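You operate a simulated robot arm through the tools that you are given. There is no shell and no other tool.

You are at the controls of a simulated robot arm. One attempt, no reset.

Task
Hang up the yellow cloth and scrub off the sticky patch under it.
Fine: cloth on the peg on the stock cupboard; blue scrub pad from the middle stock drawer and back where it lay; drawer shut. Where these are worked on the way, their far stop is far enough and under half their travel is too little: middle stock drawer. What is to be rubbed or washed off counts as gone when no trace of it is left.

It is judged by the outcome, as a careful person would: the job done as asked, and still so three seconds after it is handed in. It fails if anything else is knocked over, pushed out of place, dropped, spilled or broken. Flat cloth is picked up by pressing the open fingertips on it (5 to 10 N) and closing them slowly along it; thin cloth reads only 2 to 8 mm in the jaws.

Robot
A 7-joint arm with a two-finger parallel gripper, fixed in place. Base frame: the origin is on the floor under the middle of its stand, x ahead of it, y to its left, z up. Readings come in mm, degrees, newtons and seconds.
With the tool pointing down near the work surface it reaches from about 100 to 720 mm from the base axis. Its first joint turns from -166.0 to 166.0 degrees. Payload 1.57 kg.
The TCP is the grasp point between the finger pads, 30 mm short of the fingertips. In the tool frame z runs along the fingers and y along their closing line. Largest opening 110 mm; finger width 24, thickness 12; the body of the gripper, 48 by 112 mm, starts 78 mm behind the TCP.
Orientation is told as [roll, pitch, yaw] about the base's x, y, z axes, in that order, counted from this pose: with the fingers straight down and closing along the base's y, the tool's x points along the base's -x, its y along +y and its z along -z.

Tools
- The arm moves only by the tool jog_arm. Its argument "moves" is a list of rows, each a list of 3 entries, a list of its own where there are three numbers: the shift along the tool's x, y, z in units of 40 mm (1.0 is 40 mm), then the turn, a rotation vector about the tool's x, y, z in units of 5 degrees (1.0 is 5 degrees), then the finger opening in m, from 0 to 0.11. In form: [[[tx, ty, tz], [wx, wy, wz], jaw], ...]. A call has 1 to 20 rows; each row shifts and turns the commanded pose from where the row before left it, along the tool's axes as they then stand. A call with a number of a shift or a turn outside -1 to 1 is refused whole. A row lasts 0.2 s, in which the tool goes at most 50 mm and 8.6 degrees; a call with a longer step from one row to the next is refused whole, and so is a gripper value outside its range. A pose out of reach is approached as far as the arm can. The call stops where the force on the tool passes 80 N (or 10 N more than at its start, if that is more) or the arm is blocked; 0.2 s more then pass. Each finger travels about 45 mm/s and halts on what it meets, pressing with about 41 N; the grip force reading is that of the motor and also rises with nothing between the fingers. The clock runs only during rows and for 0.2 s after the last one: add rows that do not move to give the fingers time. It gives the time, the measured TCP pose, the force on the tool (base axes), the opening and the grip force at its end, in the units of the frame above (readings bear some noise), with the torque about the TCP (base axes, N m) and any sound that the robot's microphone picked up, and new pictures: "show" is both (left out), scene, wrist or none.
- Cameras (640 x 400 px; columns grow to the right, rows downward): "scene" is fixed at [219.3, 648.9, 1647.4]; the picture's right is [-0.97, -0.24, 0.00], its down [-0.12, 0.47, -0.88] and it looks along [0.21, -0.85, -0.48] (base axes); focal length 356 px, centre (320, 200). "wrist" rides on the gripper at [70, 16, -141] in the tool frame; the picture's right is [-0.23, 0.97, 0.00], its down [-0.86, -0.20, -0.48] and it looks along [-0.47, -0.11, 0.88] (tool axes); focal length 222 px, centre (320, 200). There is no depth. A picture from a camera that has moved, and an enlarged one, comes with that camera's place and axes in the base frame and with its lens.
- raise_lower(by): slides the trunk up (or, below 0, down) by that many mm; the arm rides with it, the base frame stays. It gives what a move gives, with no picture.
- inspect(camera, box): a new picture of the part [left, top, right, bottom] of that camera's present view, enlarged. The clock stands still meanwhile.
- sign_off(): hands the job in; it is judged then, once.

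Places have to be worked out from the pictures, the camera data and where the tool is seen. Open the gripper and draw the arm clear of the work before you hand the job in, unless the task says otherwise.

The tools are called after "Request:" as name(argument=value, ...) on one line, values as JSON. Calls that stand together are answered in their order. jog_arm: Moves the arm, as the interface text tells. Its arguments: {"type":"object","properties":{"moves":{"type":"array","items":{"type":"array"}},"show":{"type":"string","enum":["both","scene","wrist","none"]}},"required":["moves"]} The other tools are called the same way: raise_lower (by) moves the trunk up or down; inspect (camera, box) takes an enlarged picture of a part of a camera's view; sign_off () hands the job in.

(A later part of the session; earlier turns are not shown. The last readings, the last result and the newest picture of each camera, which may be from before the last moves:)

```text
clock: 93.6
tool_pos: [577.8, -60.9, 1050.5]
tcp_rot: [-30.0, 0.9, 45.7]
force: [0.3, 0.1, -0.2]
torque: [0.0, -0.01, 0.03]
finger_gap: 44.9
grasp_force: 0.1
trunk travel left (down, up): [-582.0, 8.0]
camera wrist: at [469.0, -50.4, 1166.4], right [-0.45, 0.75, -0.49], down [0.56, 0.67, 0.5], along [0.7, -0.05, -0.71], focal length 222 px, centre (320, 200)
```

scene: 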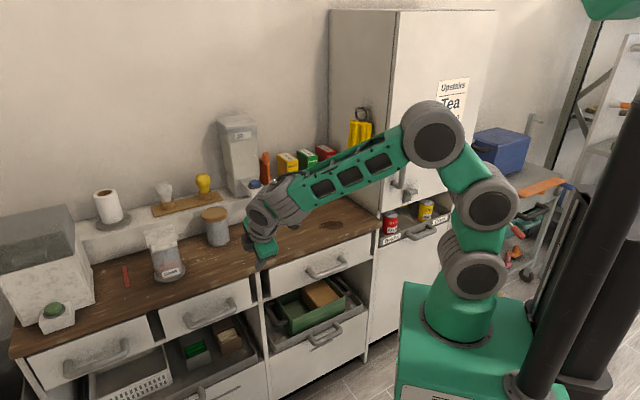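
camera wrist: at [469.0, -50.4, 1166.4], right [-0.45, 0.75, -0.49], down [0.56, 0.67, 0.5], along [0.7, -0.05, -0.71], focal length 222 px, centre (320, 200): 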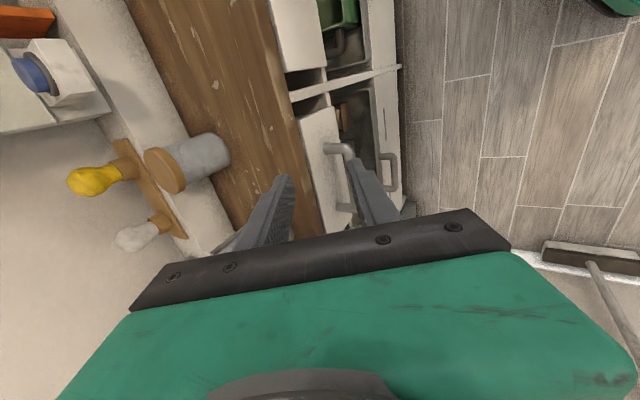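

The roll worked. I'll move to a pre-grasp point about 80 mm back from the handle bar along the finger direction.

Request:
jog_arm(moves=[[[-0.095, 0.031, 0.14], [0, 0, 0], 0.045], [[-0.19, 0.062, 0.279], [0, 0, 0], 0.045], [[-0.317, 0.104, 0.465], [0, 0, 0], 0.045], [[-0.317, 0.104, 0.465], [0, 0, 0], 0.045], [[-0.317, 0.104, 0.465], [0, 0, 0], 0.045], [[-0.317, 0.104, 0.465], [0, 0, 0], 0.045], [[-0.317, 0.104, 0.465], [0, 0, 0], 0.045], [[-0.317, 0.104, 0.465], [0, 0, 0], 0.045], [[-0.317, 0.104, 0.465], [0, 0, 0], 0.045], [[-0.317, 0.104, 0.465], [0, 0, 0], 0.045], [[-0.19, 0.062, 0.279], [0, 0, 0], 0.045], [[-0.095, 0.031, 0.14], [0, 0, 0], 0.045], [[0, 0, 0], [0, 0, 0], 0.045]])

Request:
inspect(camera="wrist", box=[220, 80, 412, 200])

Request:
inspect(camera="scene", box=[156, 260, 284, 340])

```text
clock: 96.4
tool_pos: [701.5, -13.1, 869.7]
tcp_rot: [-30.1, 1.0, 45.6]
force: [-0.1, -0.1, -0.1]
torque: [0.0, 0.04, 0.01]
finger_gap: 45.0
grasp_force: 0.1
trunk travel left (down, up): [-582.0, 8.0]
camera wrist: at [593.6, -2.1, 985.7], right [-0.45, 0.75, -0.49], down [0.56, 0.66, 0.5], along [0.7, -0.05, -0.71], focal length 222 px, centre (320, 200)
```

scene: 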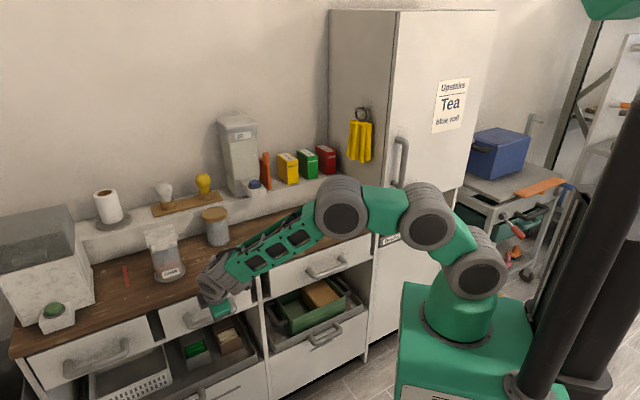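
wrist: 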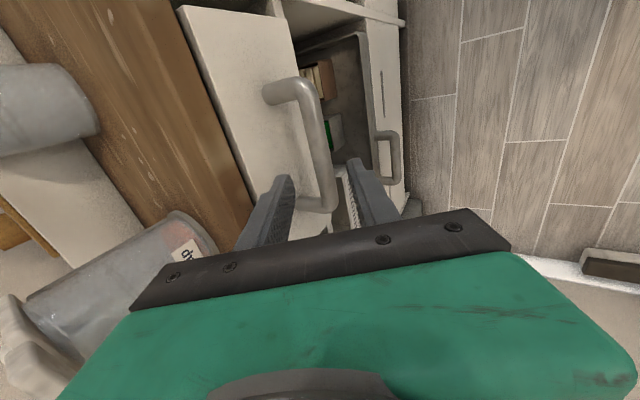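

```text
3.33 times, centred on (316, 140) of wrist
camera zoom: at [593.6, -2.1, 985.7], right [-0.45, 0.75, -0.49], down [0.56, 0.66, 0.5], along [0.7, -0.05, -0.71], focal length 740 px, centre (333, 400)
```

zoom: 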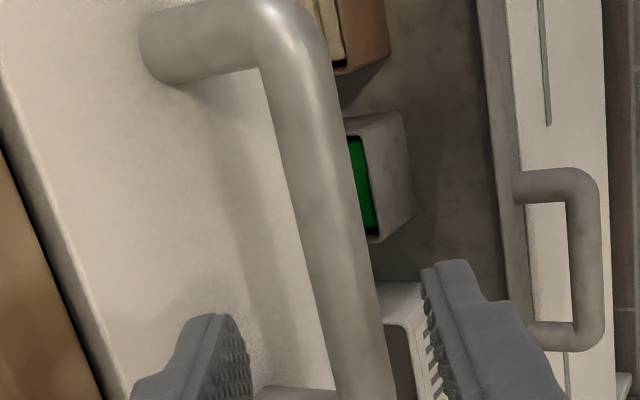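

```text
5.00 times, centred on (220, 300) of scene
camera zoom: at [219.3, 648.9, 1647.4], right [-0.97, -0.24, 0.0], down [-0.12, 0.47, -0.88], along [0.21, -0.85, -0.48], focal length 1782 px, centre (820, -300)
```

zoom: 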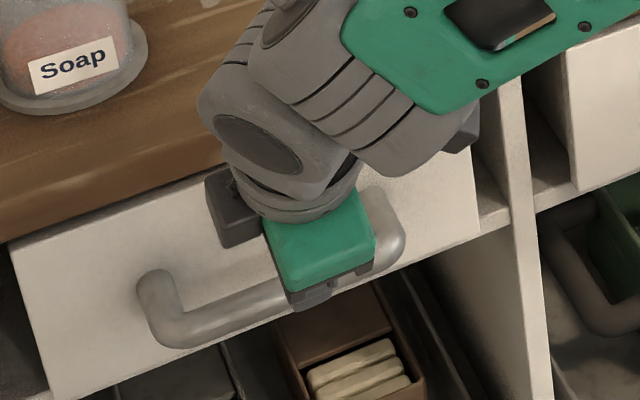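

The bar sits between the fingers, about 4 mm toward the rear finger. I'll correct that and advance 60 mm along the fingers.

Request:
jog_arm(moves=[[[0, -0.03, 0.1], [0, 0, 0], 0.045], [[0, -0.04, 0.25], [0, 0, 0], 0.045], [[0, -0.03, 0.35], [0, 0, 0], 0.045], [[0, 0, 0.35], [0, 0, 0], 0.045], [[0, 0, 0.25], [0, 0, 0], 0.045], [[0, 0, 0.15], [0, 0, 0], 0.045], [[0, 0, 0.05], [0, 0, 0], 0.045], [[0, 0, 0], [0, 0, 0], 0.045]])

Request:
inspect(camera="wrist", box=[220, 100, 412, 220])

Request:
inspect(camera="scene", box=[156, 260, 284, 340])

```text
clock: 98.2
tool_pos: [726.3, -37.4, 820.0]
tcp_rot: [-30.0, 1.1, 45.7]
force: [0.1, 0.3, 0.3]
torque: [-0.01, -0.01, -0.03]
finger_gap: 45.0
grasp_force: 0.1
trunk travel left (down, up): [-582.0, 8.0]
camera wrist: at [617.5, -26.4, 935.7], right [-0.45, 0.75, -0.49], down [0.56, 0.66, 0.5], along [0.7, -0.05, -0.71], focal length 222 px, centre (320, 200)
```

scene: 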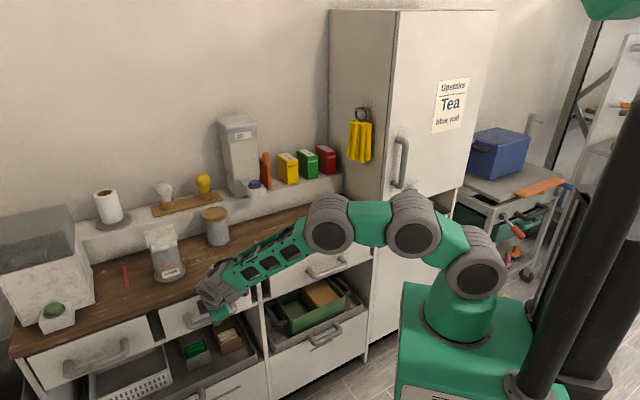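
wrist: 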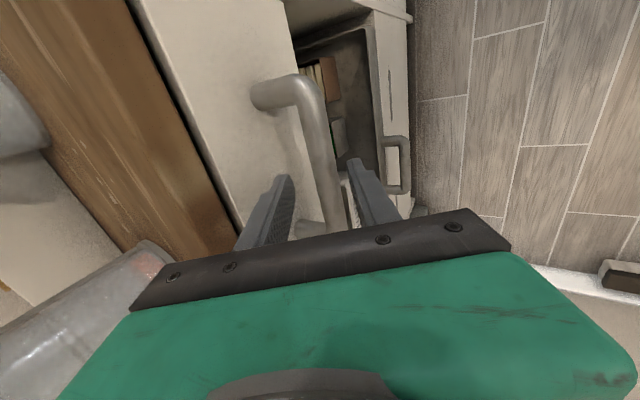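

```text
3.33 times, centred on (316, 160) of wrist
camera zoom: at [617.5, -26.4, 935.7], right [-0.45, 0.75, -0.49], down [0.56, 0.66, 0.5], along [0.7, -0.05, -0.71], focal length 740 px, centre (333, 333)
```

zoom: 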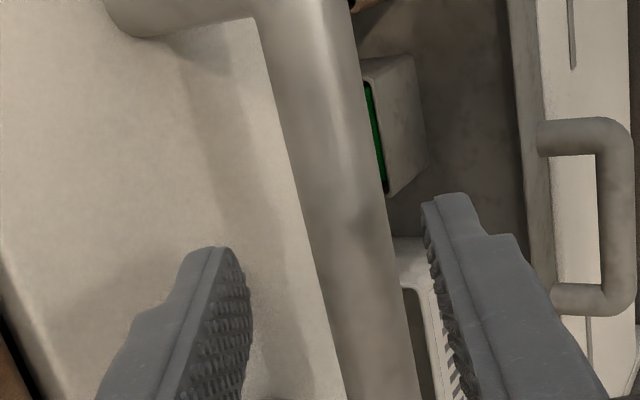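

```text
5.00 times, centred on (220, 300) of scene
camera zoom: at [219.3, 648.9, 1647.4], right [-0.97, -0.24, 0.0], down [-0.12, 0.47, -0.88], along [0.21, -0.85, -0.48], focal length 1782 px, centre (820, -300)
```

zoom: 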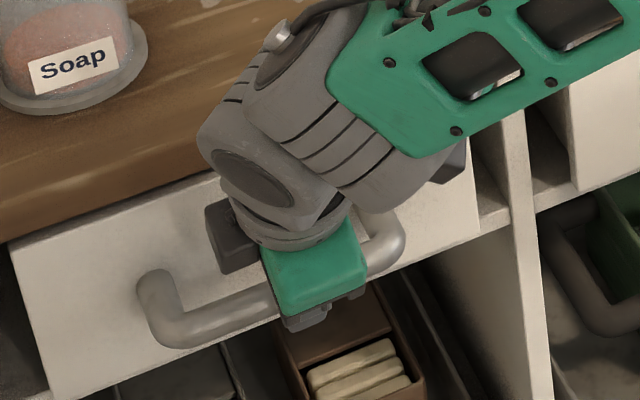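

The bar is now about 3 mm toward the front finger. I'll re-centre, advance the last 20 mm and close on the bar.

Request:
jog_arm(moves=[[[0, 0.04, 0.1], [0, 0, 0], 0.045], [[0, 0.035, 0.2], [0, 0, 0], 0.045], [[0, 0, 0.15], [0, 0, 0], 0.045], [[0, 0, 0.05], [0, 0, 0], 0.045], [[0, 0, 0], [0, 0, 0], 0.045]], show="none")

Request:
inspect(camera="wrist", box=[220, 100, 412, 220])

```text
clock: 99.4
tool_pos: [730.8, -41.9, 802.9]
tcp_rot: [-30.0, 0.9, 45.7]
force: [-0.3, 0.4, -0.1]
torque: [-0.01, 0.04, 0.01]
finger_gap: 45.0
grasp_force: 0.1
trunk travel left (down, up): [-582.0, 8.0]
```

```text
3.33 times, centred on (316, 160) of wrist
camera zoom: at [622.8, -32.1, 917.3], right [-0.45, 0.75, -0.49], down [0.56, 0.66, 0.5], along [0.7, -0.05, -0.71], focal length 740 px, centre (333, 333)
```

zoom: 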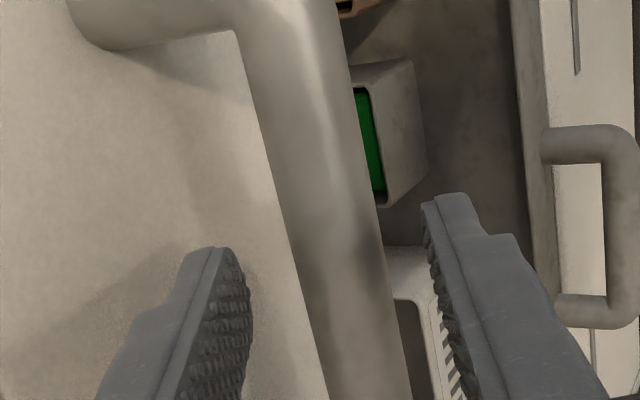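

The bar is between the fingers, so I'll close on it.

Request:
jog_arm(moves=[[[0, 0, 0], [0, 0, 0], 0.035], [[0, 0, 0], [0, 0, 0], 0.025], [[0, 0, 0], [0, 0, 0], 0.015], [[0, 0, 0], [0, 0, 0], 0.01], [[0, 0, 0], [0, 0, 0], 0.01]], show="none")

Request:
inspect(camera="wrist", box=[220, 100, 412, 220])

```text
clock: 100.6
tool_pos: [731.2, -41.8, 801.7]
tcp_rot: [-30.0, 0.9, 45.7]
force: [-3.4, 3.4, -1.9]
torque: [0.44, -0.23, -0.67]
finger_gap: 21.8
grasp_force: 34.7
trunk travel left (down, up): [-582.0, 8.0]
```

```text
3.33 times, centred on (316, 160) of wrist
camera zoom: at [622.3, -31.6, 916.9], right [-0.45, 0.75, -0.49], down [0.56, 0.66, 0.5], along [0.7, -0.05, -0.71], focal length 740 px, centre (333, 333)
```

zoom: 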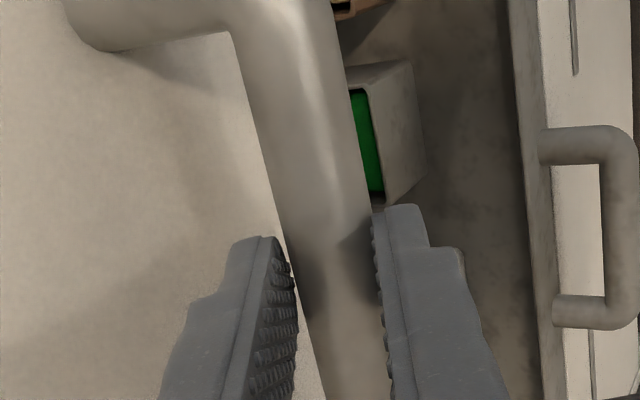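

Gripped at 21.8 mm with 35 N. I'll pull the drawer straight out along its normal, gently at first.

Request:
jog_arm(moves=[[[0, 0.065, -0.0375], [0, 0, 0], 0.01], [[0, 0.13, -0.075], [0, 0, 0], 0.01], [[0, 0.2, -0.115], [0, 0, 0], 0.01], [[0, 0.26, -0.15], [0, 0, 0], 0.01], [[0, 0.26, -0.15], [0, 0, 0], 0.01], [[0, 0.26, -0.15], [0, 0, 0], 0.01], [[0, 0.26, -0.15], [0, 0, 0], 0.01], [[0, 0.26, -0.15], [0, 0, 0], 0.01], [[0, 0.26, -0.15], [0, 0, 0], 0.01], [[0, 0.2, -0.115], [0, 0, 0], 0.01], [[0, 0.13, -0.075], [0, 0, 0], 0.01], [[0, 0, 0], [0, 0, 0], 0.01]])

```text
clock: 103.2
tool_pos: [656.9, 31.4, 800.7]
tcp_rot: [-29.9, 1.0, 45.6]
force: [4.8, 3.5, -4.3]
torque: [0.32, -0.27, -0.67]
finger_gap: 21.7
grasp_force: 34.4
trunk travel left (down, up): [-582.0, 8.0]
camera wrist: at [547.8, 42.6, 916.9], right [-0.45, 0.75, -0.49], down [0.56, 0.66, 0.5], along [0.7, -0.05, -0.71], focal length 222 px, centre (320, 200)
```

scene: 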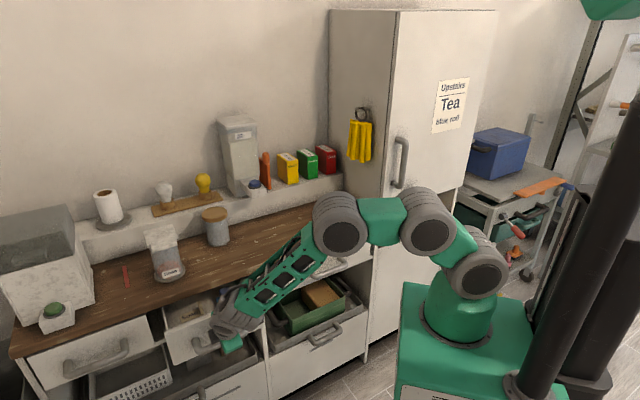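
wrist: 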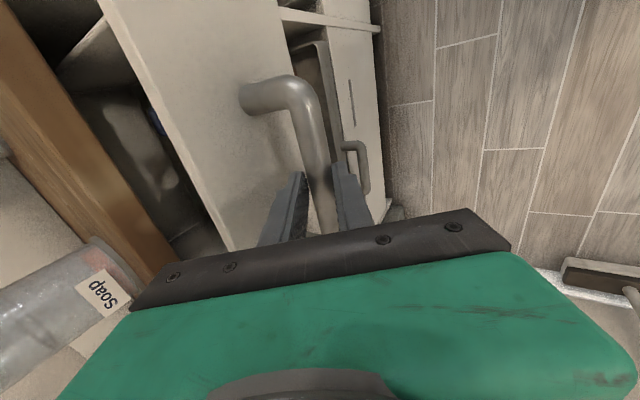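

The drawer is opening, with about 104 mm pulled so far. I'll look inside before pulling further.

Request:
inspect(camera="wrist", box=[40, 20, 280, 240])

Request:
inspect(camera="scene", box=[150, 280, 246, 340])

```text
1.82 times, centred on (160, 130) of wrist
camera zoom: at [547.8, 42.6, 916.9], right [-0.45, 0.75, -0.49], down [0.56, 0.66, 0.5], along [0.7, -0.05, -0.71], focal length 404 px, centre (611, 327)
```

zoom: 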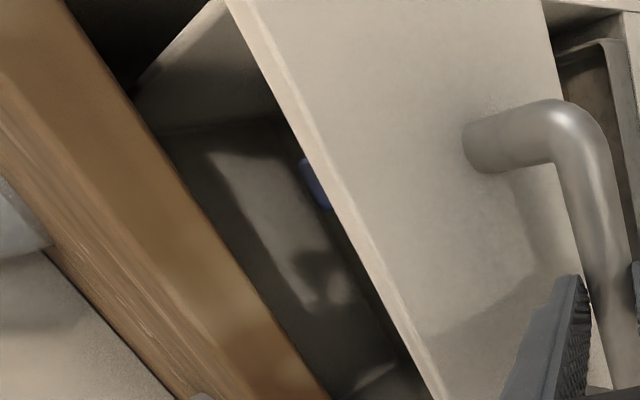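

```text
6.67 times, centred on (198, 310) of scene
camera zoom: at [219.3, 648.9, 1647.4], right [-0.97, -0.24, 0.0], down [-0.12, 0.47, -0.88], along [0.21, -0.85, -0.48], focal length 2375 px, centre (1133, -533)
```

zoom: 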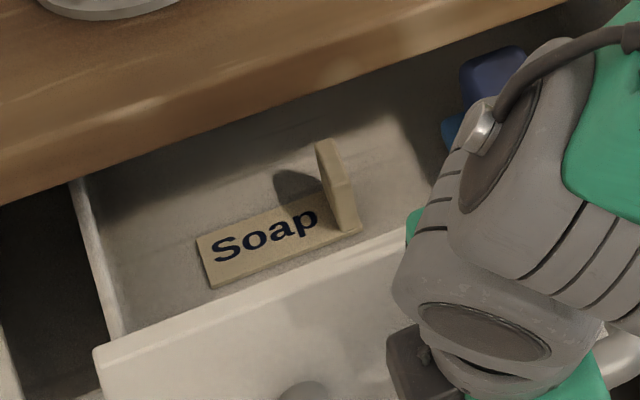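

Inside I see a "Soap" block and a blue item, likely the scrub pad with a grip. I'll keep pulling toward the far stop.

Request:
jog_arm(moves=[[[0, 0.065, -0.0375], [0, 0, 0], 0.01], [[0, 0.15, -0.086], [0, 0, 0], 0.01], [[0, 0.22, -0.127], [0, 0, 0], 0.01], [[0, 0.22, -0.127], [0, 0, 0], 0.01], [[0, 0.22, -0.127], [0, 0, 0], 0.01], [[0, 0.22, -0.127], [0, 0, 0], 0.01], [[0, 0.22, -0.127], [0, 0, 0], 0.01], [[0, 0.22, -0.127], [0, 0, 0], 0.01], [[0, 0.22, -0.127], [0, 0, 0], 0.01], [[0, 0.15, -0.086], [0, 0, 0], 0.01], [[0, 0.065, -0.0375], [0, 0, 0], 0.01], [[0, 0, 0], [0, 0, 0], 0.01]])

```text
clock: 105.8
tool_pos: [591.6, 95.4, 800.2]
tcp_rot: [-30.0, 0.9, 45.7]
force: [15.4, 14.5, -9.7]
torque: [1.04, -1.01, -0.1]
finger_gap: 21.6
grasp_force: 34.5
trunk travel left (down, up): [-582.0, 8.0]
camera wrist: at [483.0, 106.9, 916.9], right [-0.45, 0.75, -0.49], down [0.55, 0.67, 0.5], along [0.7, -0.05, -0.71], focal length 222 px, centre (320, 200)
```

scene: 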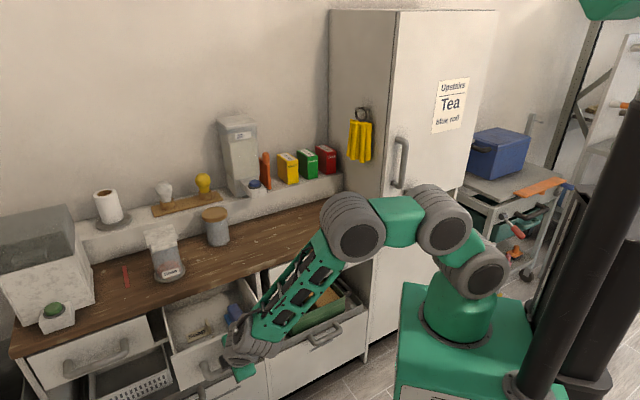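
wrist: 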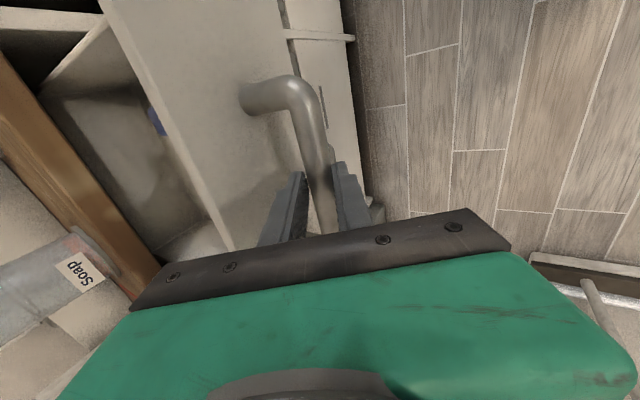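

I've pulled 195 mm, and a 21 N sideways load suggests the true drawer axis is exactly 135° (furniture at 45.0°). I'll relieve that sideways offset and keep pulling to the end stop.

Request:
jog_arm(moves=[[[-0.04, 0, 0], [0, 0, 0], 0.01], [[-0.012, 0.065, -0.0375], [0, 0, 0], 0.01], [[-0.003, 0.13, -0.075], [0, 0, 0], 0.01], [[-0.003, 0.17, -0.1], [0, 0, 0], 0.01], [[-0.003, 0.17, -0.1], [0, 0, 0], 0.01], [[-0.003, 0.17, -0.1], [0, 0, 0], 0.01], [[-0.003, 0.17, -0.1], [0, 0, 0], 0.01], [[-0.003, 0.17, -0.1], [0, 0, 0], 0.01], [[-0.003, 0.13, -0.075], [0, 0, 0], 0.01], [[0, 0.065, -0.0375], [0, 0, 0], 0.01], [[0, 0, 0], [0, 0, 0], 0.01]], show="none")

```text
clock: 108.2
tool_pos: [553.9, 134.5, 801.4]
tcp_rot: [-30.0, 1.0, 45.5]
force: [25.1, -14.4, -6.5]
torque: [-0.07, -0.65, -0.41]
finger_gap: 21.7
grasp_force: 34.9
trunk travel left (down, up): [-582.0, 8.0]
```

The resistance is now 28 N along the pull with 250 mm of travel, so this is the far stop. I'll ease back 3 mm, open the jaws and withdraw up and away.

Request:
jog_arm(moves=[[[0, -0.04, 0.023], [0, 0, 0], 0.01], [[0, 0, 0], [0, 0, 0], 0.02], [[0, 0, 0], [0, 0, 0], 0.035], [[0, 0, 0], [0, 0, 0], 0.045], [[0, 0, 0], [0, 0, 0], 0.045], [[0, 0, -0.1], [0, 0, 0], 0.045], [[0, 0, -0.25], [0, 0, 0], 0.045], [[0, 0, -0.4], [0, 0, 0], 0.045], [[0, 0, -0.5], [0, 0, 0], 0.045], [[0, 0, -0.5], [0, 0, 0], 0.045], [[0, 0, -0.5], [0, 0, 0], 0.045], [[0, 0, -0.5], [0, 0, 0], 0.045], [[0, 0, -0.5], [0, 0, 0], 0.045], [[0, 0, -0.4], [0, 0, 0], 0.045], [[0, 0, -0.25], [0, 0, 0], 0.045], [[0, 0, -0.1], [0, 0, 0], 0.045], [[0, 0, 0], [0, 0, 0], 0.045]])

Request:
inspect(camera="scene", box=[150, 270, 278, 350])

```text
clock: 111.8
tool_pos: [497.6, 194.5, 942.3]
tcp_rot: [-30.0, 1.1, 45.7]
force: [0.3, 0.0, 0.1]
torque: [0.0, 0.0, -0.01]
finger_gap: 45.0
grasp_force: 0.1
trunk travel left (down, up): [-582.0, 8.0]
camera wrist: at [388.6, 204.7, 1056.8], right [-0.45, 0.75, -0.49], down [0.56, 0.66, 0.5], along [0.7, -0.05, -0.71], focal length 222 px, centre (320, 200)
```

scene: 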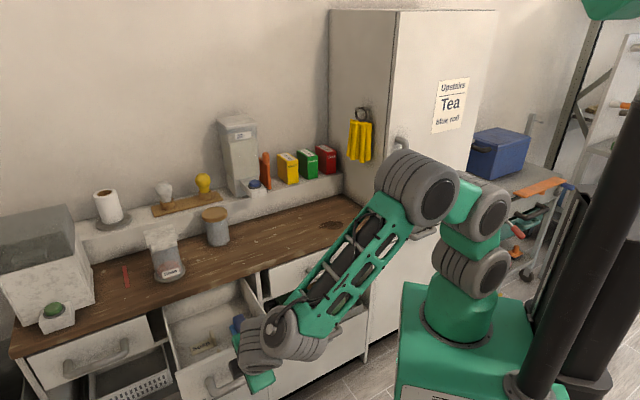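
wrist: 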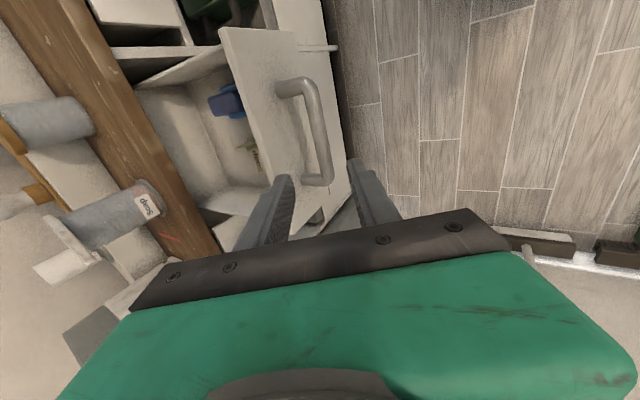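

```text
5.00 times, centred on (214, 310) of scene
camera zoom: at [219.3, 648.9, 1647.4], right [-0.97, -0.24, 0.0], down [-0.12, 0.47, -0.88], along [0.21, -0.85, -0.48], focal length 1782 px, centre (850, -350)
```

zoom: 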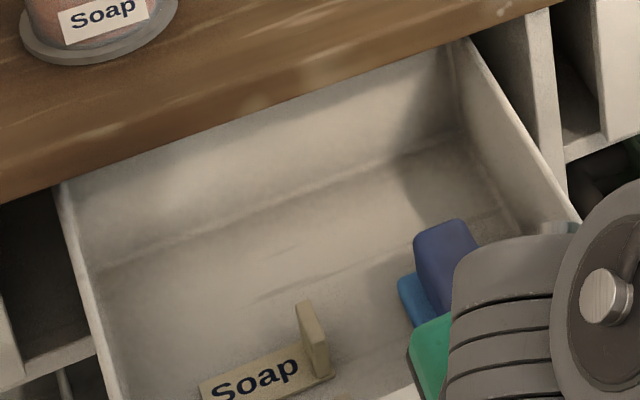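

The drawer is open and the blue pad with its upright grip is visible inside. I'll zoom in to locate it.

Request:
inspect(camera="wrist", box=[160, 50, 320, 220])

Request:
inspect(camera="wrist", box=[192, 70, 272, 120])

```text
2.35 times, centred on (240, 135) of wrist
camera zoom: at [388.6, 204.7, 1056.8], right [-0.45, 0.75, -0.49], down [0.56, 0.66, 0.5], along [0.7, -0.05, -0.71], focal length 523 px, centre (508, 353)
```

zoom: 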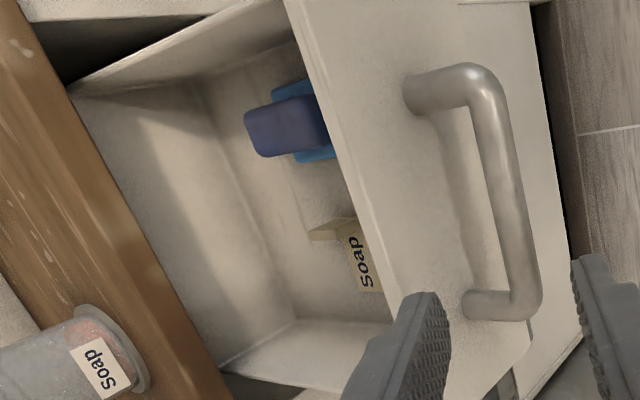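

```text
8.00 times, centred on (232, 95) of wrist
camera zoom: at [388.6, 204.7, 1056.8], right [-0.45, 0.75, -0.49], down [0.56, 0.66, 0.5], along [0.7, -0.05, -0.71], focal length 1777 px, centre (1024, 1040)
```

zoom: 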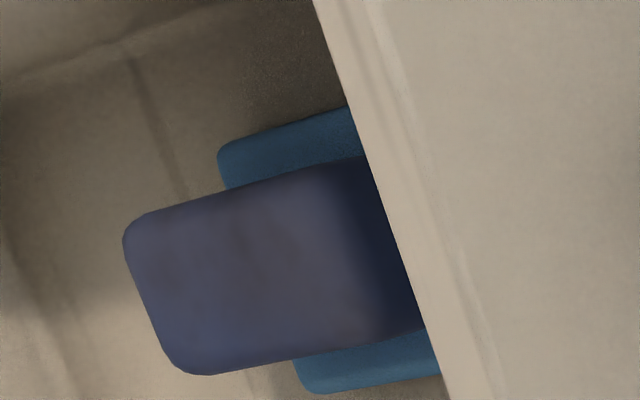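

The grip block and pad base are near the drawer's front-right corner, but I need a steeper view. I'll bring the tool vertical and move above the drawer to about [620,-60,1000].

Request:
jog_arm(moves=[[[0, 0, 0], [-0.3, 0, 0], 0.06], [[0, 0, 0], [-0.6, 0, 0], 0.07], [[0, 0, 0], [-1, 0, 0], 0.08], [[0, 0, 0], [-1, 0, 0], 0.08], [[0, 0, 0], [-1, 0, 0], 0.08], [[0, 0, 0], [-1, 0, 0], 0.08], [[0, 0, 0], [-0.7, 0, 0], 0.08], [[0, 0, 0], [-0.4, 0, 0], 0.08], [[0.076, -0.207, -0.045], [0, 0, 0], 0.08], [[0.151, -0.414, -0.09], [0, 0, 0], 0.08], [[0.227, -0.62, -0.136], [0, 0, 0], 0.08], [[0.252, -0.69, -0.151], [0, 0, 0], 0.08], [[0.252, -0.69, -0.151], [0, 0, 0], 0.08], [[0.252, -0.69, -0.151], [0, 0, 0], 0.08], [[0.252, -0.69, -0.151], [0, 0, 0], 0.08], [[0.252, -0.69, -0.151], [0, 0, 0], 0.08], [[0.252, -0.69, -0.151], [0, 0, 0], 0.08], [[0.227, -0.62, -0.136], [0, 0, 0], 0.08], [[0.151, -0.414, -0.09], [0, 0, 0], 0.08], [[0.076, -0.207, -0.045], [0, 0, 0], 0.08]])

Request:
inspect(camera="wrist", box=[220, 60, 412, 180])

```text
clock: 116.0
tool_pos: [619.4, -58.5, 999.3]
tcp_rot: [0.1, 1.0, 45.8]
force: [0.0, 0.3, -1.1]
torque: [0.01, -0.01, 0.01]
finger_gap: 80.0
grasp_force: 0.0
trunk travel left (down, up): [-582.0, 8.0]
camera wrist: at [559.8, -96.8, 1141.3], right [-0.54, 0.84, 0.0], down [0.75, 0.48, 0.46], along [0.39, 0.25, -0.89], focal length 222 px, centre (320, 200)
```

scene: 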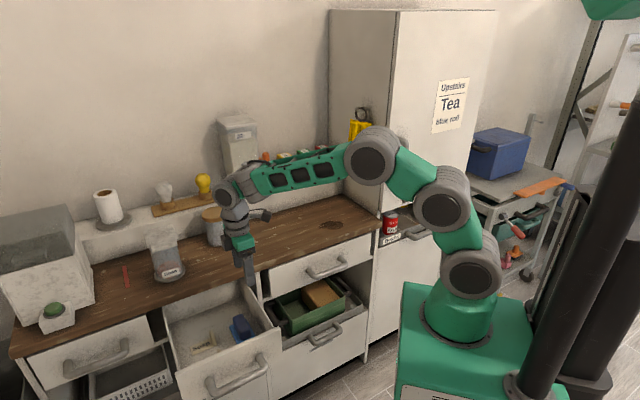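
wrist: 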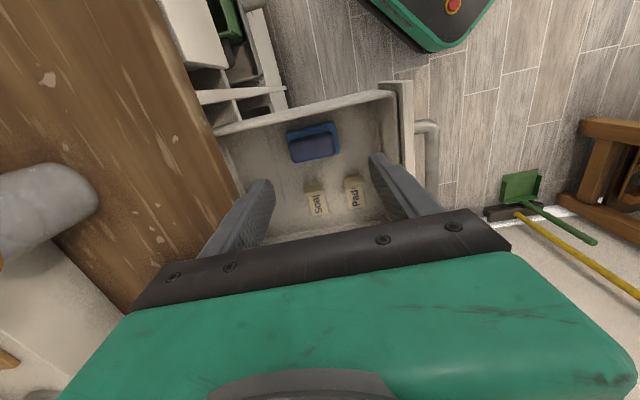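

```text
3.33 times, centred on (316, 120) of wrist
camera zoom: at [559.8, -96.8, 1141.3], right [-0.54, 0.84, 0.0], down [0.75, 0.48, 0.46], along [0.39, 0.25, -0.89], focal length 740 px, centre (333, 467)
```

zoom: 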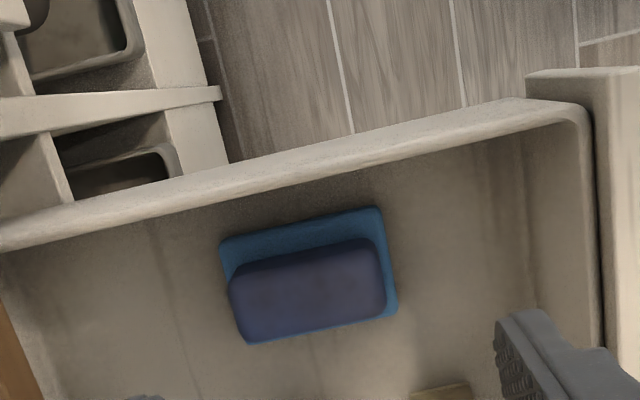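

I now see the pad clearly. Its grip block is about 75×36 mm with its top at [648,-55,762], long axis across the drawer, and there are "Pad" and "Soap" label cards beside it. I'll yaw -90° so the fingers close across the 36 mm width.

Request:
jog_arm(moves=[[[0, 0, 0], [0, 0, 0.4], 0.08], [[0, 0, 0], [0, 0, 0.8], 0.08], [[0, 0, 0], [0, 0, 1], 0.08], [[0, 0, 0], [0, 0, 1], 0.08], [[0, 0, 0], [0, 0, 1], 0.08], [[0, 0, 0], [0, 0, 1], 0.08], [[0, 0, 0], [0, 0, 1], 0.08], [[0, 0, 0], [0, 0, 1], 0.08], [[0, 0, 0], [0, 0, 1], 0.08], [[0, 0, 0], [0, 0, 1], 0.08], [[0, 0, 0], [0, 0, 1], 0.08], [[0, 0, 0], [0, 0, 1], 0.08], [[0, 0, 0], [0, 0, 1], 0.08], [[0, 0, 0], [0, 0, 1], 0.08], [[0, 0, 0], [0, 0, 1], 0.08], [[0, 0, 0], [0, 0, 1], 0.08], [[0, 0, 0], [0, 0, 1], 0.08], [[0, 0, 0], [0, 0, 1], 0.08], [[0, 0, 0], [0, 0, 0.6], 0.08], [[0, 0, 0], [0, 0, 0.35], 0.08]])

Request:
inspect(camera="wrist", box=[220, 40, 412, 160])

```text
clock: 120.2
tool_pos: [620.6, -59.1, 999.5]
tcp_rot: [-1.0, -0.2, -45.2]
force: [-0.9, 0.0, 0.1]
torque: [0.0, -0.03, -0.02]
finger_gap: 79.5
grasp_force: 0.0
trunk travel left (down, up): [-582.0, 8.0]
camera wrist: at [583.3, 2.3, 1140.5], right [0.85, 0.53, -0.02], down [0.47, -0.74, 0.48], along [0.24, -0.42, -0.88], focal length 222 px, centre (320, 200)
```

scene: 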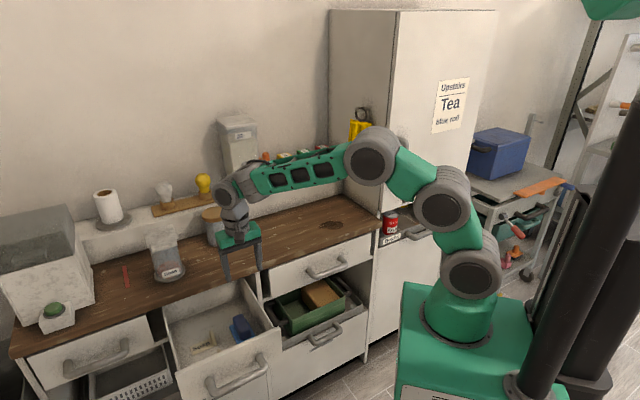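
wrist: 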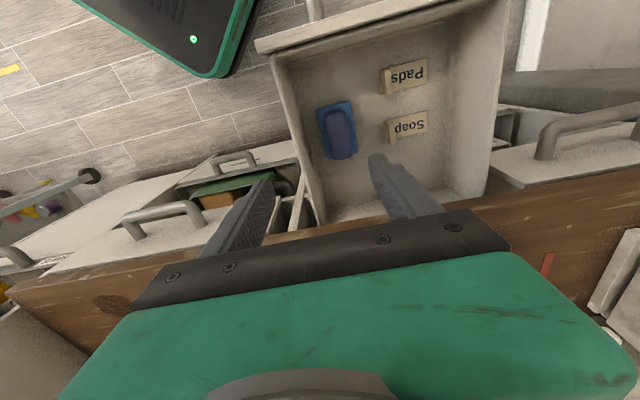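

```text
3.33 times, centred on (316, 100) of wrist
camera zoom: at [583.3, 2.3, 1140.5], right [0.85, 0.53, -0.02], down [0.47, -0.74, 0.48], along [0.24, -0.42, -0.88], focal length 740 px, centre (333, 533)
```

zoom: 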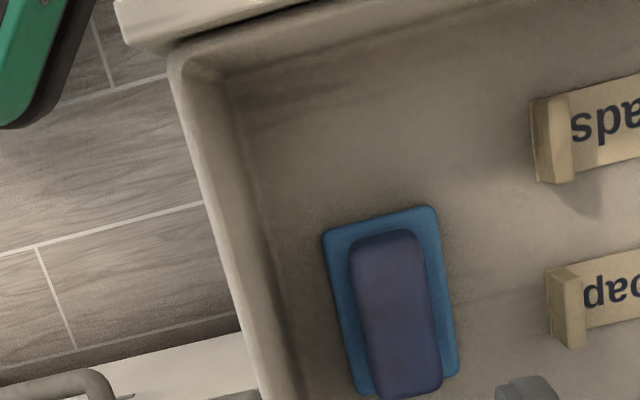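

Two views give a consistent pad pose: grip block top centre [648.4,-56,763] (36×76 mm), base about 57×85 mm with its top at z≈734, centre [648.5,-57]. I'll move over it, true up the vertical and descend to about z=800.

Request:
jog_arm(moves=[[[-0.06, 0.07, 0.1], [-0.1, 0, 0], 0.075], [[-0.12, 0.14, 0.2], [-0.1, 0, 0], 0.07], [[-0.12, 0.15, 0.35], [0, 0, 0], 0.065], [[-0.1, 0.12, 0.5], [0, 0, 0], 0.06], [[-0.045, 0.06, 0.6], [0, 0, 0], 0.06], [[0, 0, 0.6], [0, 0, 0], 0.06], [[0, 0, 0.6], [0, 0, 0], 0.06], [[0, 0, 0.6], [0, 0, 0], 0.06], [[0, 0, 0.5], [0, 0, 0], 0.06], [[0, 0, 0.4], [0, 0, 0], 0.06], [[0, 0, 0.3], [0, 0, 0], 0.06], [[0, 0, 0.15], [0, 0, 0], 0.06], [[0, 0, 0.1], [0, 0, 0], 0.06], [[0, 0, 0], [0, 0, 0], 0.06]])

Request:
inspect(camera="wrist", box=[220, 90, 412, 210])

Request:
inspect(camera="scene", box=[180, 280, 292, 350])

```text
clock: 123.2
tool_pos: [648.2, -56.6, 798.1]
tcp_rot: [0.1, -0.1, -45.1]
force: [1.2, -0.1, -0.7]
torque: [0.01, -0.03, 0.01]
finger_gap: 60.0
grasp_force: 0.0
trunk travel left (down, up): [-582.0, 8.0]
camera wrist: at [609.0, 3.5, 940.7], right [0.85, 0.53, 0.0], down [0.46, -0.75, 0.48], along [0.25, -0.41, -0.88], focal length 222 px, centre (320, 200)
```

scene: 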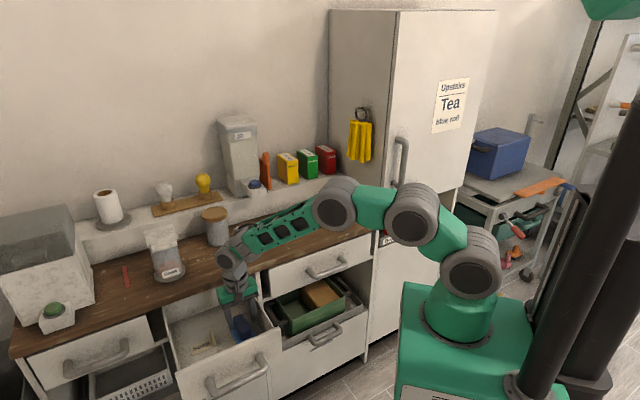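
wrist: 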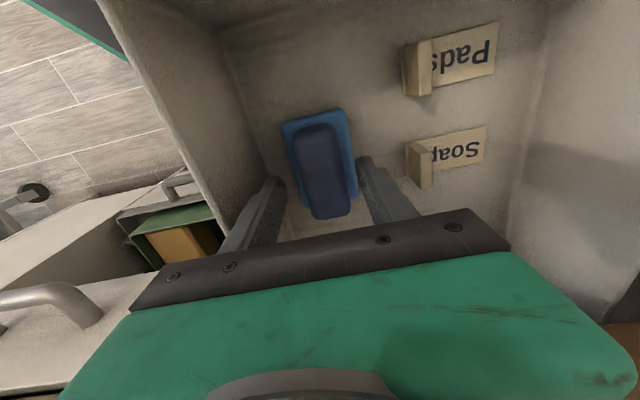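

```text
3.33 times, centred on (316, 150) of wrist
camera zoom: at [609.0, 3.5, 940.7], right [0.85, 0.53, 0.0], down [0.46, -0.75, 0.48], along [0.25, -0.41, -0.88], focal length 740 px, centre (333, 367)
```

zoom: 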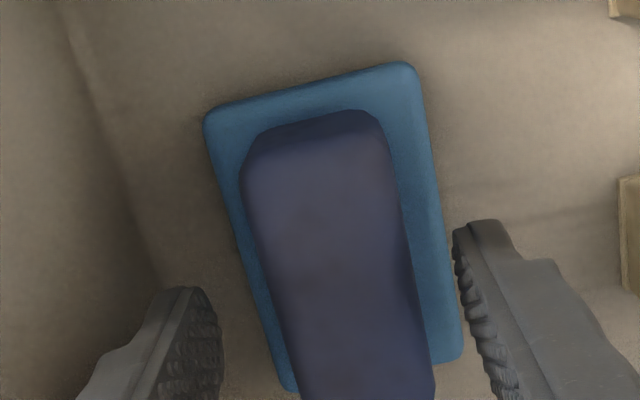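

```text
5.71 times, centred on (236, 315) of scene
camera zoom: at [219.3, 648.9, 1647.4], right [-0.97, -0.24, 0.0], down [-0.12, 0.47, -0.88], along [0.21, -0.85, -0.48], focal length 2036 px, centre (800, -457)
```

zoom: 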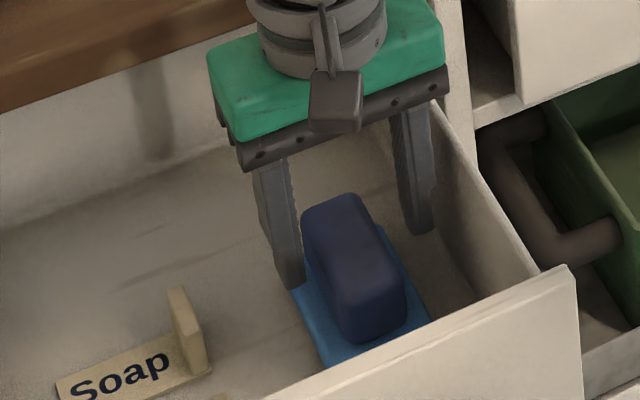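

The grip block is well between the fingers. I'll nudge 4 mm toward the front and 2 mm left, then descend the last 31 mm.

Request:
jog_arm(moves=[[[0.05, 0.025, 0.1], [0, 0, 0], 0.06], [[0.05, 0.025, 0.2], [0, 0, 0], 0.06], [[0, 0, 0.2], [0, 0, 0], 0.06], [[0, 0, 0.15], [0, 0, 0], 0.06], [[0, 0, 0.08], [0, 0, 0], 0.06], [[0, 0, 0.045], [0, 0, 0], 0.06], [[0, 0, 0], [0, 0, 0], 0.06]], show="none")

Request:
inspect(camera="wrist", box=[220, 90, 412, 210])

Request:
inspect(camera="scene", box=[180, 280, 292, 350])

```text
clock: 124.8
tool_pos: [645.7, -52.9, 767.0]
tcp_rot: [0.0, -0.2, -45.2]
force: [-0.6, -0.3, 0.0]
torque: [0.01, 0.0, 0.0]
finger_gap: 60.0
grasp_force: 0.0
trunk travel left (down, up): [-582.0, 8.0]
```

```text
3.33 times, centred on (316, 150) of wrist
camera zoom: at [608.0, 7.4, 909.5], right [0.85, 0.53, 0.0], down [0.46, -0.75, 0.48], along [0.25, -0.41, -0.88], focal length 740 px, centre (333, 367)
```

zoom: 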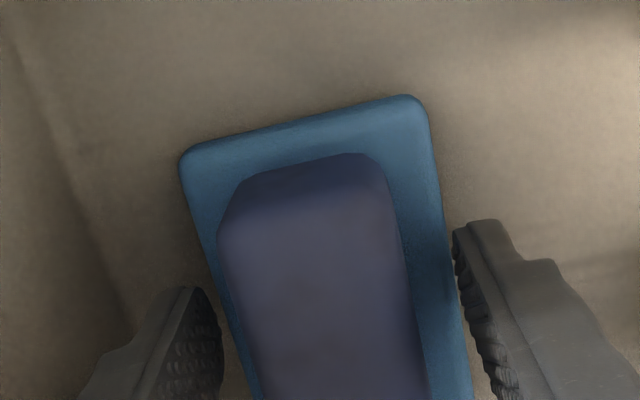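

```text
5.71 times, centred on (236, 315) of scene
camera zoom: at [219.3, 648.9, 1647.4], right [-0.97, -0.24, 0.0], down [-0.12, 0.47, -0.88], along [0.21, -0.85, -0.48], focal length 2036 px, centre (800, -457)
```

zoom: 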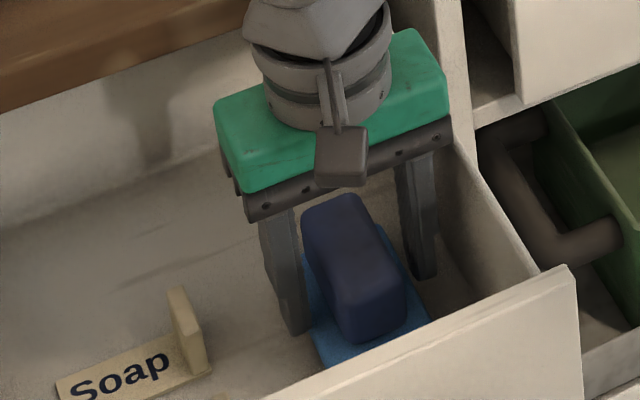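

The fingers straddle the grip block evenly, so I'll close on it.

Request:
jog_arm(moves=[[[0, 0, 0], [0, 0, 0], 0.052], [[0, 0, 0], [0, 0, 0], 0.045], [[0, 0, 0], [0, 0, 0], 0.038], [[0, 0, 0], [0, 0, 0], 0.03], [[0, 0, 0], [0, 0, 0], 0.022], [[0, 0, 0], [0, 0, 0], 0.02], [[0, 0, 0], [0, 0, 0], 0.02]], show="wrist")

```text
clock: 126.4
tool_pos: [646.8, -53.2, 768.6]
tcp_rot: [0.0, -0.1, -45.1]
force: [0.1, -0.1, 0.3]
torque: [-0.01, 0.02, 0.03]
finger_gap: 35.4
grasp_force: 41.1
trunk travel left (down, up): [-582.0, 8.0]
camera wrist: at [608.0, 7.4, 909.5], right [0.85, 0.53, 0.0], down [0.46, -0.75, 0.48], along [0.25, -0.41, -0.88], focal length 222 px, centre (320, 200)
```

wrist: 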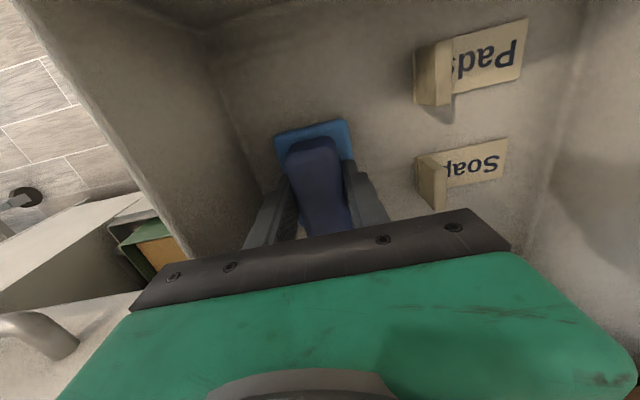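

The pad is gripped at 35.4 mm with 41 N; I'll remember the pick pose as [646.3,-53.0,767.8] with yaw -45.1. Now I'll lift straight up about 242 mm.

Request:
jog_arm(moves=[[[0, 0, -0.08], [0, 0, 0], 0.02], [[0, 0, -0.2], [0, 0, 0], 0.02], [[0, 0, -0.4], [0, 0, 0], 0.02], [[0, 0, -0.6], [0, 0, 0], 0.02], [[0, 0, -0.6], [0, 0, 0], 0.02], [[0, 0, -0.6], [0, 0, 0], 0.02], [[0, 0, -0.6], [0, 0, 0], 0.02], [[0, 0, -0.6], [0, 0, 0], 0.02], [[0, 0, -0.6], [0, 0, 0], 0.02], [[0, 0, -0.6], [0, 0, 0], 0.02], [[0, 0, -0.6], [0, 0, 0], 0.02], [[0, 0, -0.4], [0, 0, 0], 0.02], [[0, 0, -0.15], [0, 0, 0], 0.02], [[0, 0, -0.05], [0, 0, 0], 0.02], [[0, 0, 0], [0, 0, 0], 0.02]])

Request:
inspect(camera="wrist", box=[260, 20, 452, 140])

```text
clock: 129.6
tool_pos: [646.6, -55.4, 1010.7]
tcp_rot: [0.0, -0.1, -45.1]
force: [0.9, -0.1, -0.6]
torque: [-0.03, -0.01, -0.01]
finger_gap: 35.5
grasp_force: 40.4
trunk travel left (down, up): [-582.0, 8.0]
camera wrist: at [607.8, 6.7, 1153.4], right [0.85, 0.53, 0.0], down [0.46, -0.75, 0.48], along [0.25, -0.41, -0.88], focal length 222 px, centre (320, 200)
```

scene: 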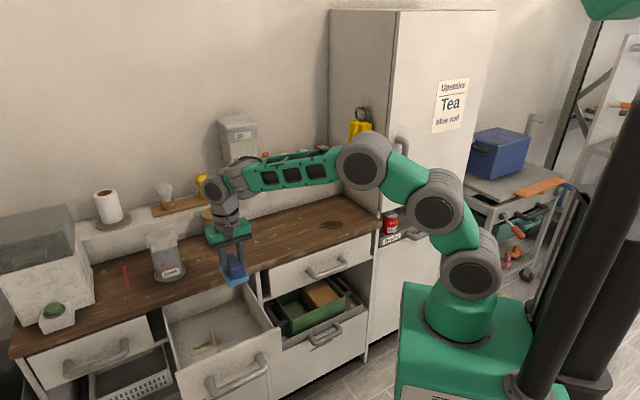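
wrist: 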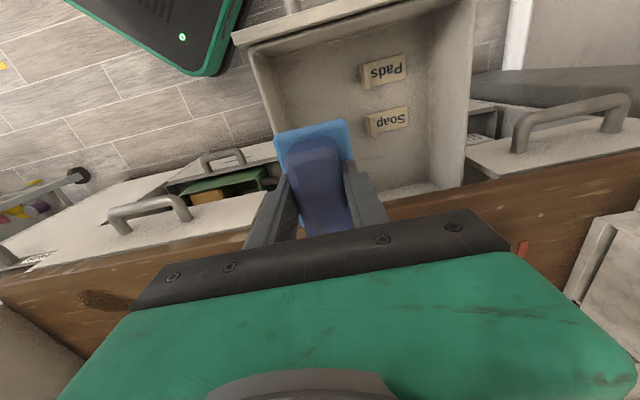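

```text
3.33 times, centred on (356, 80) of wrist
camera zoom: at [607.8, 6.7, 1153.4], right [0.85, 0.53, 0.0], down [0.46, -0.75, 0.48], along [0.25, -0.41, -0.88], focal length 740 px, centre (200, 600)
```

zoom: 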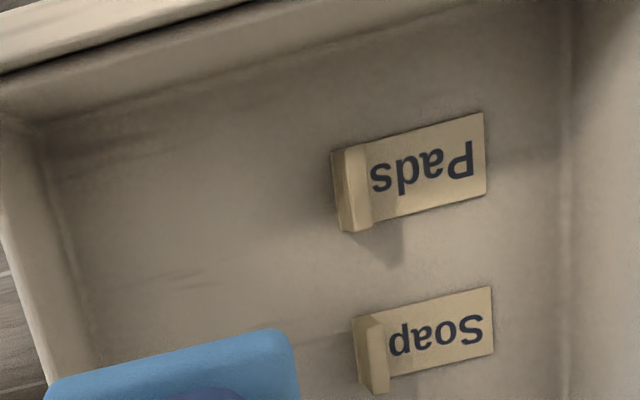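

The pad is held and the "Pads" and "Soap" cards stayed put in the drawer. I'll carry the pad across at this height to above the patch, to about [459,-502].

Request:
jog_arm(moves=[[[-0.083, -0.2, 0], [0, 0, 0], 0.02], [[-0.166, -0.4, 0], [0, 0, 0], 0.02], [[-0.25, -0.6, 0], [0, 0, 0], 0.02], [[-0.277, -0.675, 0], [0, 0, 0], 0.02], [[-0.277, -0.675, 0], [0, 0, 0], 0.02], [[-0.277, -0.675, 0], [0, 0, 0], 0.02], [[-0.277, -0.675, 0], [0, 0, 0], 0.02], [[-0.277, -0.675, 0], [0, 0, 0], 0.02], [[-0.277, -0.675, 0], [0, 0, 0], 0.02], [[-0.277, -0.675, 0], [0, 0, 0], 0.02], [[-0.277, -0.675, 0], [0, 0, 0], 0.02], [[-0.277, -0.675, 0], [0, 0, 0], 0.02], [[-0.277, -0.675, 0], [0, 0, 0], 0.02], [[-0.277, -0.675, 0], [0, 0, 0], 0.02], [[-0.277, -0.675, 0], [0, 0, 0], 0.02], [[-0.277, -0.675, 0], [0, 0, 0], 0.02], [[-0.25, -0.6, 0], [0, 0, 0], 0.02], [[-0.166, -0.4, 0], [0, 0, 0], 0.02], [[-0.083, -0.2, 0], [0, 0, 0], 0.02], [[0, 0, 0], [0, 0, 0], 0.02]])

Request:
inspect(camera="wrist", box=[220, 60, 412, 180])

```text
clock: 133.8
tool_pos: [458.6, -500.4, 1012.1]
tcp_rot: [-0.1, -0.2, -45.1]
force: [-0.1, 0.2, -0.6]
torque: [-0.02, -0.03, 0.02]
finger_gap: 35.4
grasp_force: 41.1
trunk travel left (down, up): [-582.0, 8.0]
camera wrist: at [420.5, -439.7, 1153.9], right [0.85, 0.53, 0.0], down [0.46, -0.75, 0.48], along [0.25, -0.41, -0.88], focal length 222 px, centre (320, 200)
```

scene: 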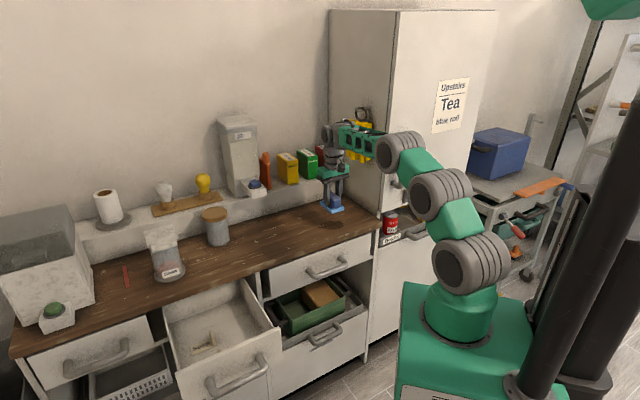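
wrist: 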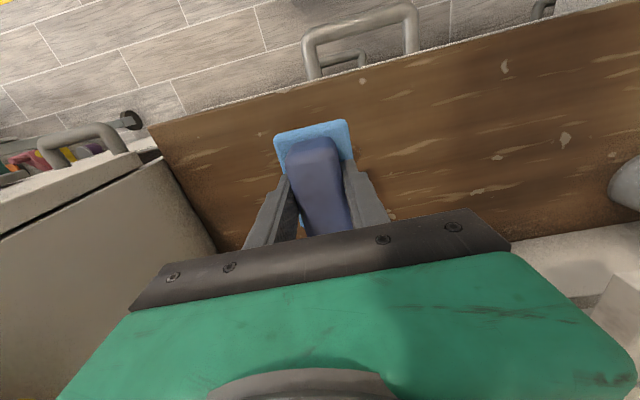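

```text
3.33 times, centred on (316, 120) of wrist
camera zoom: at [420.5, -439.7, 1153.9], right [0.85, 0.53, 0.0], down [0.46, -0.75, 0.48], along [0.25, -0.41, -0.88], focal length 740 px, centre (333, 467)
```

zoom: 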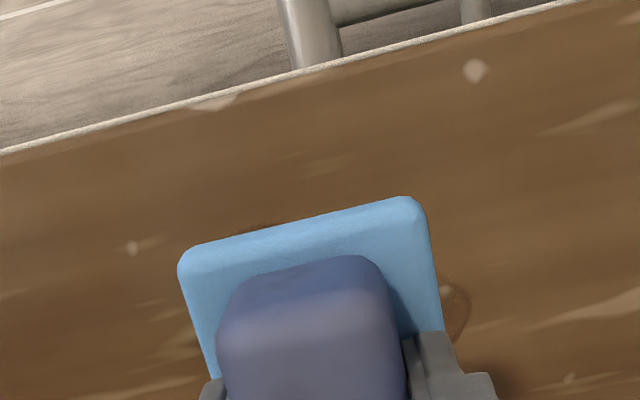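

The pad is right above the patch, with only slivers of stain peeking out. I'll descend toward contact, slowing near z≈945.

Request:
jog_arm(moves=[[[0, 0, 0.15], [0, 0, 0], 0.02], [[0, 0, 0.3], [0, 0, 0], 0.02], [[0, 0, 0.4], [0, 0, 0], 0.02], [[0, 0, 0.35], [0, 0, 0], 0.02], [[0, 0, 0.2], [0, 0, 0], 0.02], [[0, 0, 0.1], [0, 0, 0], 0.02], [[0, 0, 0], [0, 0, 0], 0.02]], show="none")

```text
clock: 135.4
tool_pos: [459.2, -499.5, 951.6]
tcp_rot: [0.0, -0.2, -45.0]
force: [0.0, 0.0, -1.2]
torque: [0.02, -0.02, -0.02]
finger_gap: 35.4
grasp_force: 40.9
trunk travel left (down, up): [-582.0, 8.0]
```

Request:
jog_arm(moves=[[[0, 0, 0.08], [0, 0, 0], 0.02], [[0, 0, 0.08], [0, 0, 0], 0.02], [[0, 0, 0.06], [0, 0, 0], 0.02], [[0, 0, 0.05], [0, 0, 0], 0.02], [[0, 0, 0], [0, 0, 0], 0.02]], show="none")

```text
clock: 136.6
tool_pos: [460.2, -500.5, 940.5]
tcp_rot: [0.1, -0.1, -45.0]
force: [-0.8, -0.9, -0.4]
torque: [0.03, -0.02, 0.0]
finger_gap: 35.5
grasp_force: 41.2
trunk travel left (down, up): [-582.0, 8.0]
```

No contact yet at z=940. I'll continue in 1–2 mm steps.

Request:
jog_arm(moves=[[[0, 0, 0.04], [0, 0, 0], 0.02], [[0, 0, 0.04], [0, 0, 0], 0.02], [[0, 0, 0.03], [0, 0, 0], 0.02], [[0, 0, 0], [0, 0, 0], 0.02]], show="none")

```text
clock: 137.6
tool_pos: [458.4, -499.6, 936.0]
tcp_rot: [0.0, -0.1, -45.1]
force: [0.1, 0.1, -1.0]
torque: [0.01, 0.01, 0.02]
finger_gap: 35.2
grasp_force: 40.6
trunk travel left (down, up): [-582.0, 8.0]
```

Request:
jog_arm(moves=[[[0, 0, 0.04], [0, 0, 0], 0.02], [[0, 0, 0.04], [0, 0, 0], 0.02], [[0, 0, 0.03], [0, 0, 0], 0.02], [[0, 0, 0], [0, 0, 0], 0.02]], show="none")

Request:
inspect(camera="scene", box=[300, 180, 380, 240])

```text
clock: 138.6
tool_pos: [459.1, -499.7, 932.2]
tcp_rot: [0.0, -0.2, -45.1]
force: [1.1, -1.2, 0.2]
torque: [-0.01, -0.01, 0.0]
finger_gap: 35.4
grasp_force: 40.9
trunk travel left (down, up): [-582.0, 8.0]
```

```text
6.67 times, centred on (340, 210) of scene
camera zoom: at [219.3, 648.9, 1647.4], right [-0.97, -0.24, 0.0], down [-0.12, 0.47, -0.88], along [0.21, -0.85, -0.48], focal length 2375 px, centre (187, 133)
```

zoom: 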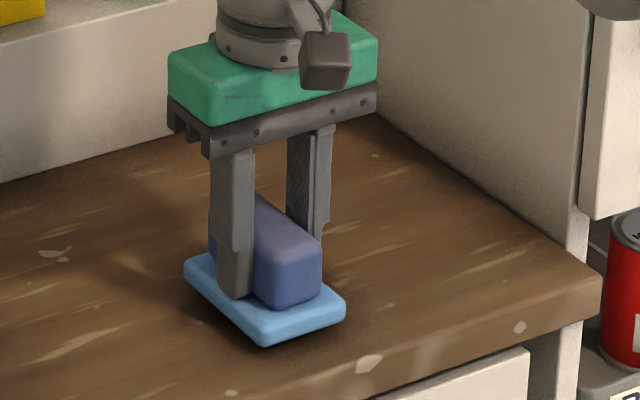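

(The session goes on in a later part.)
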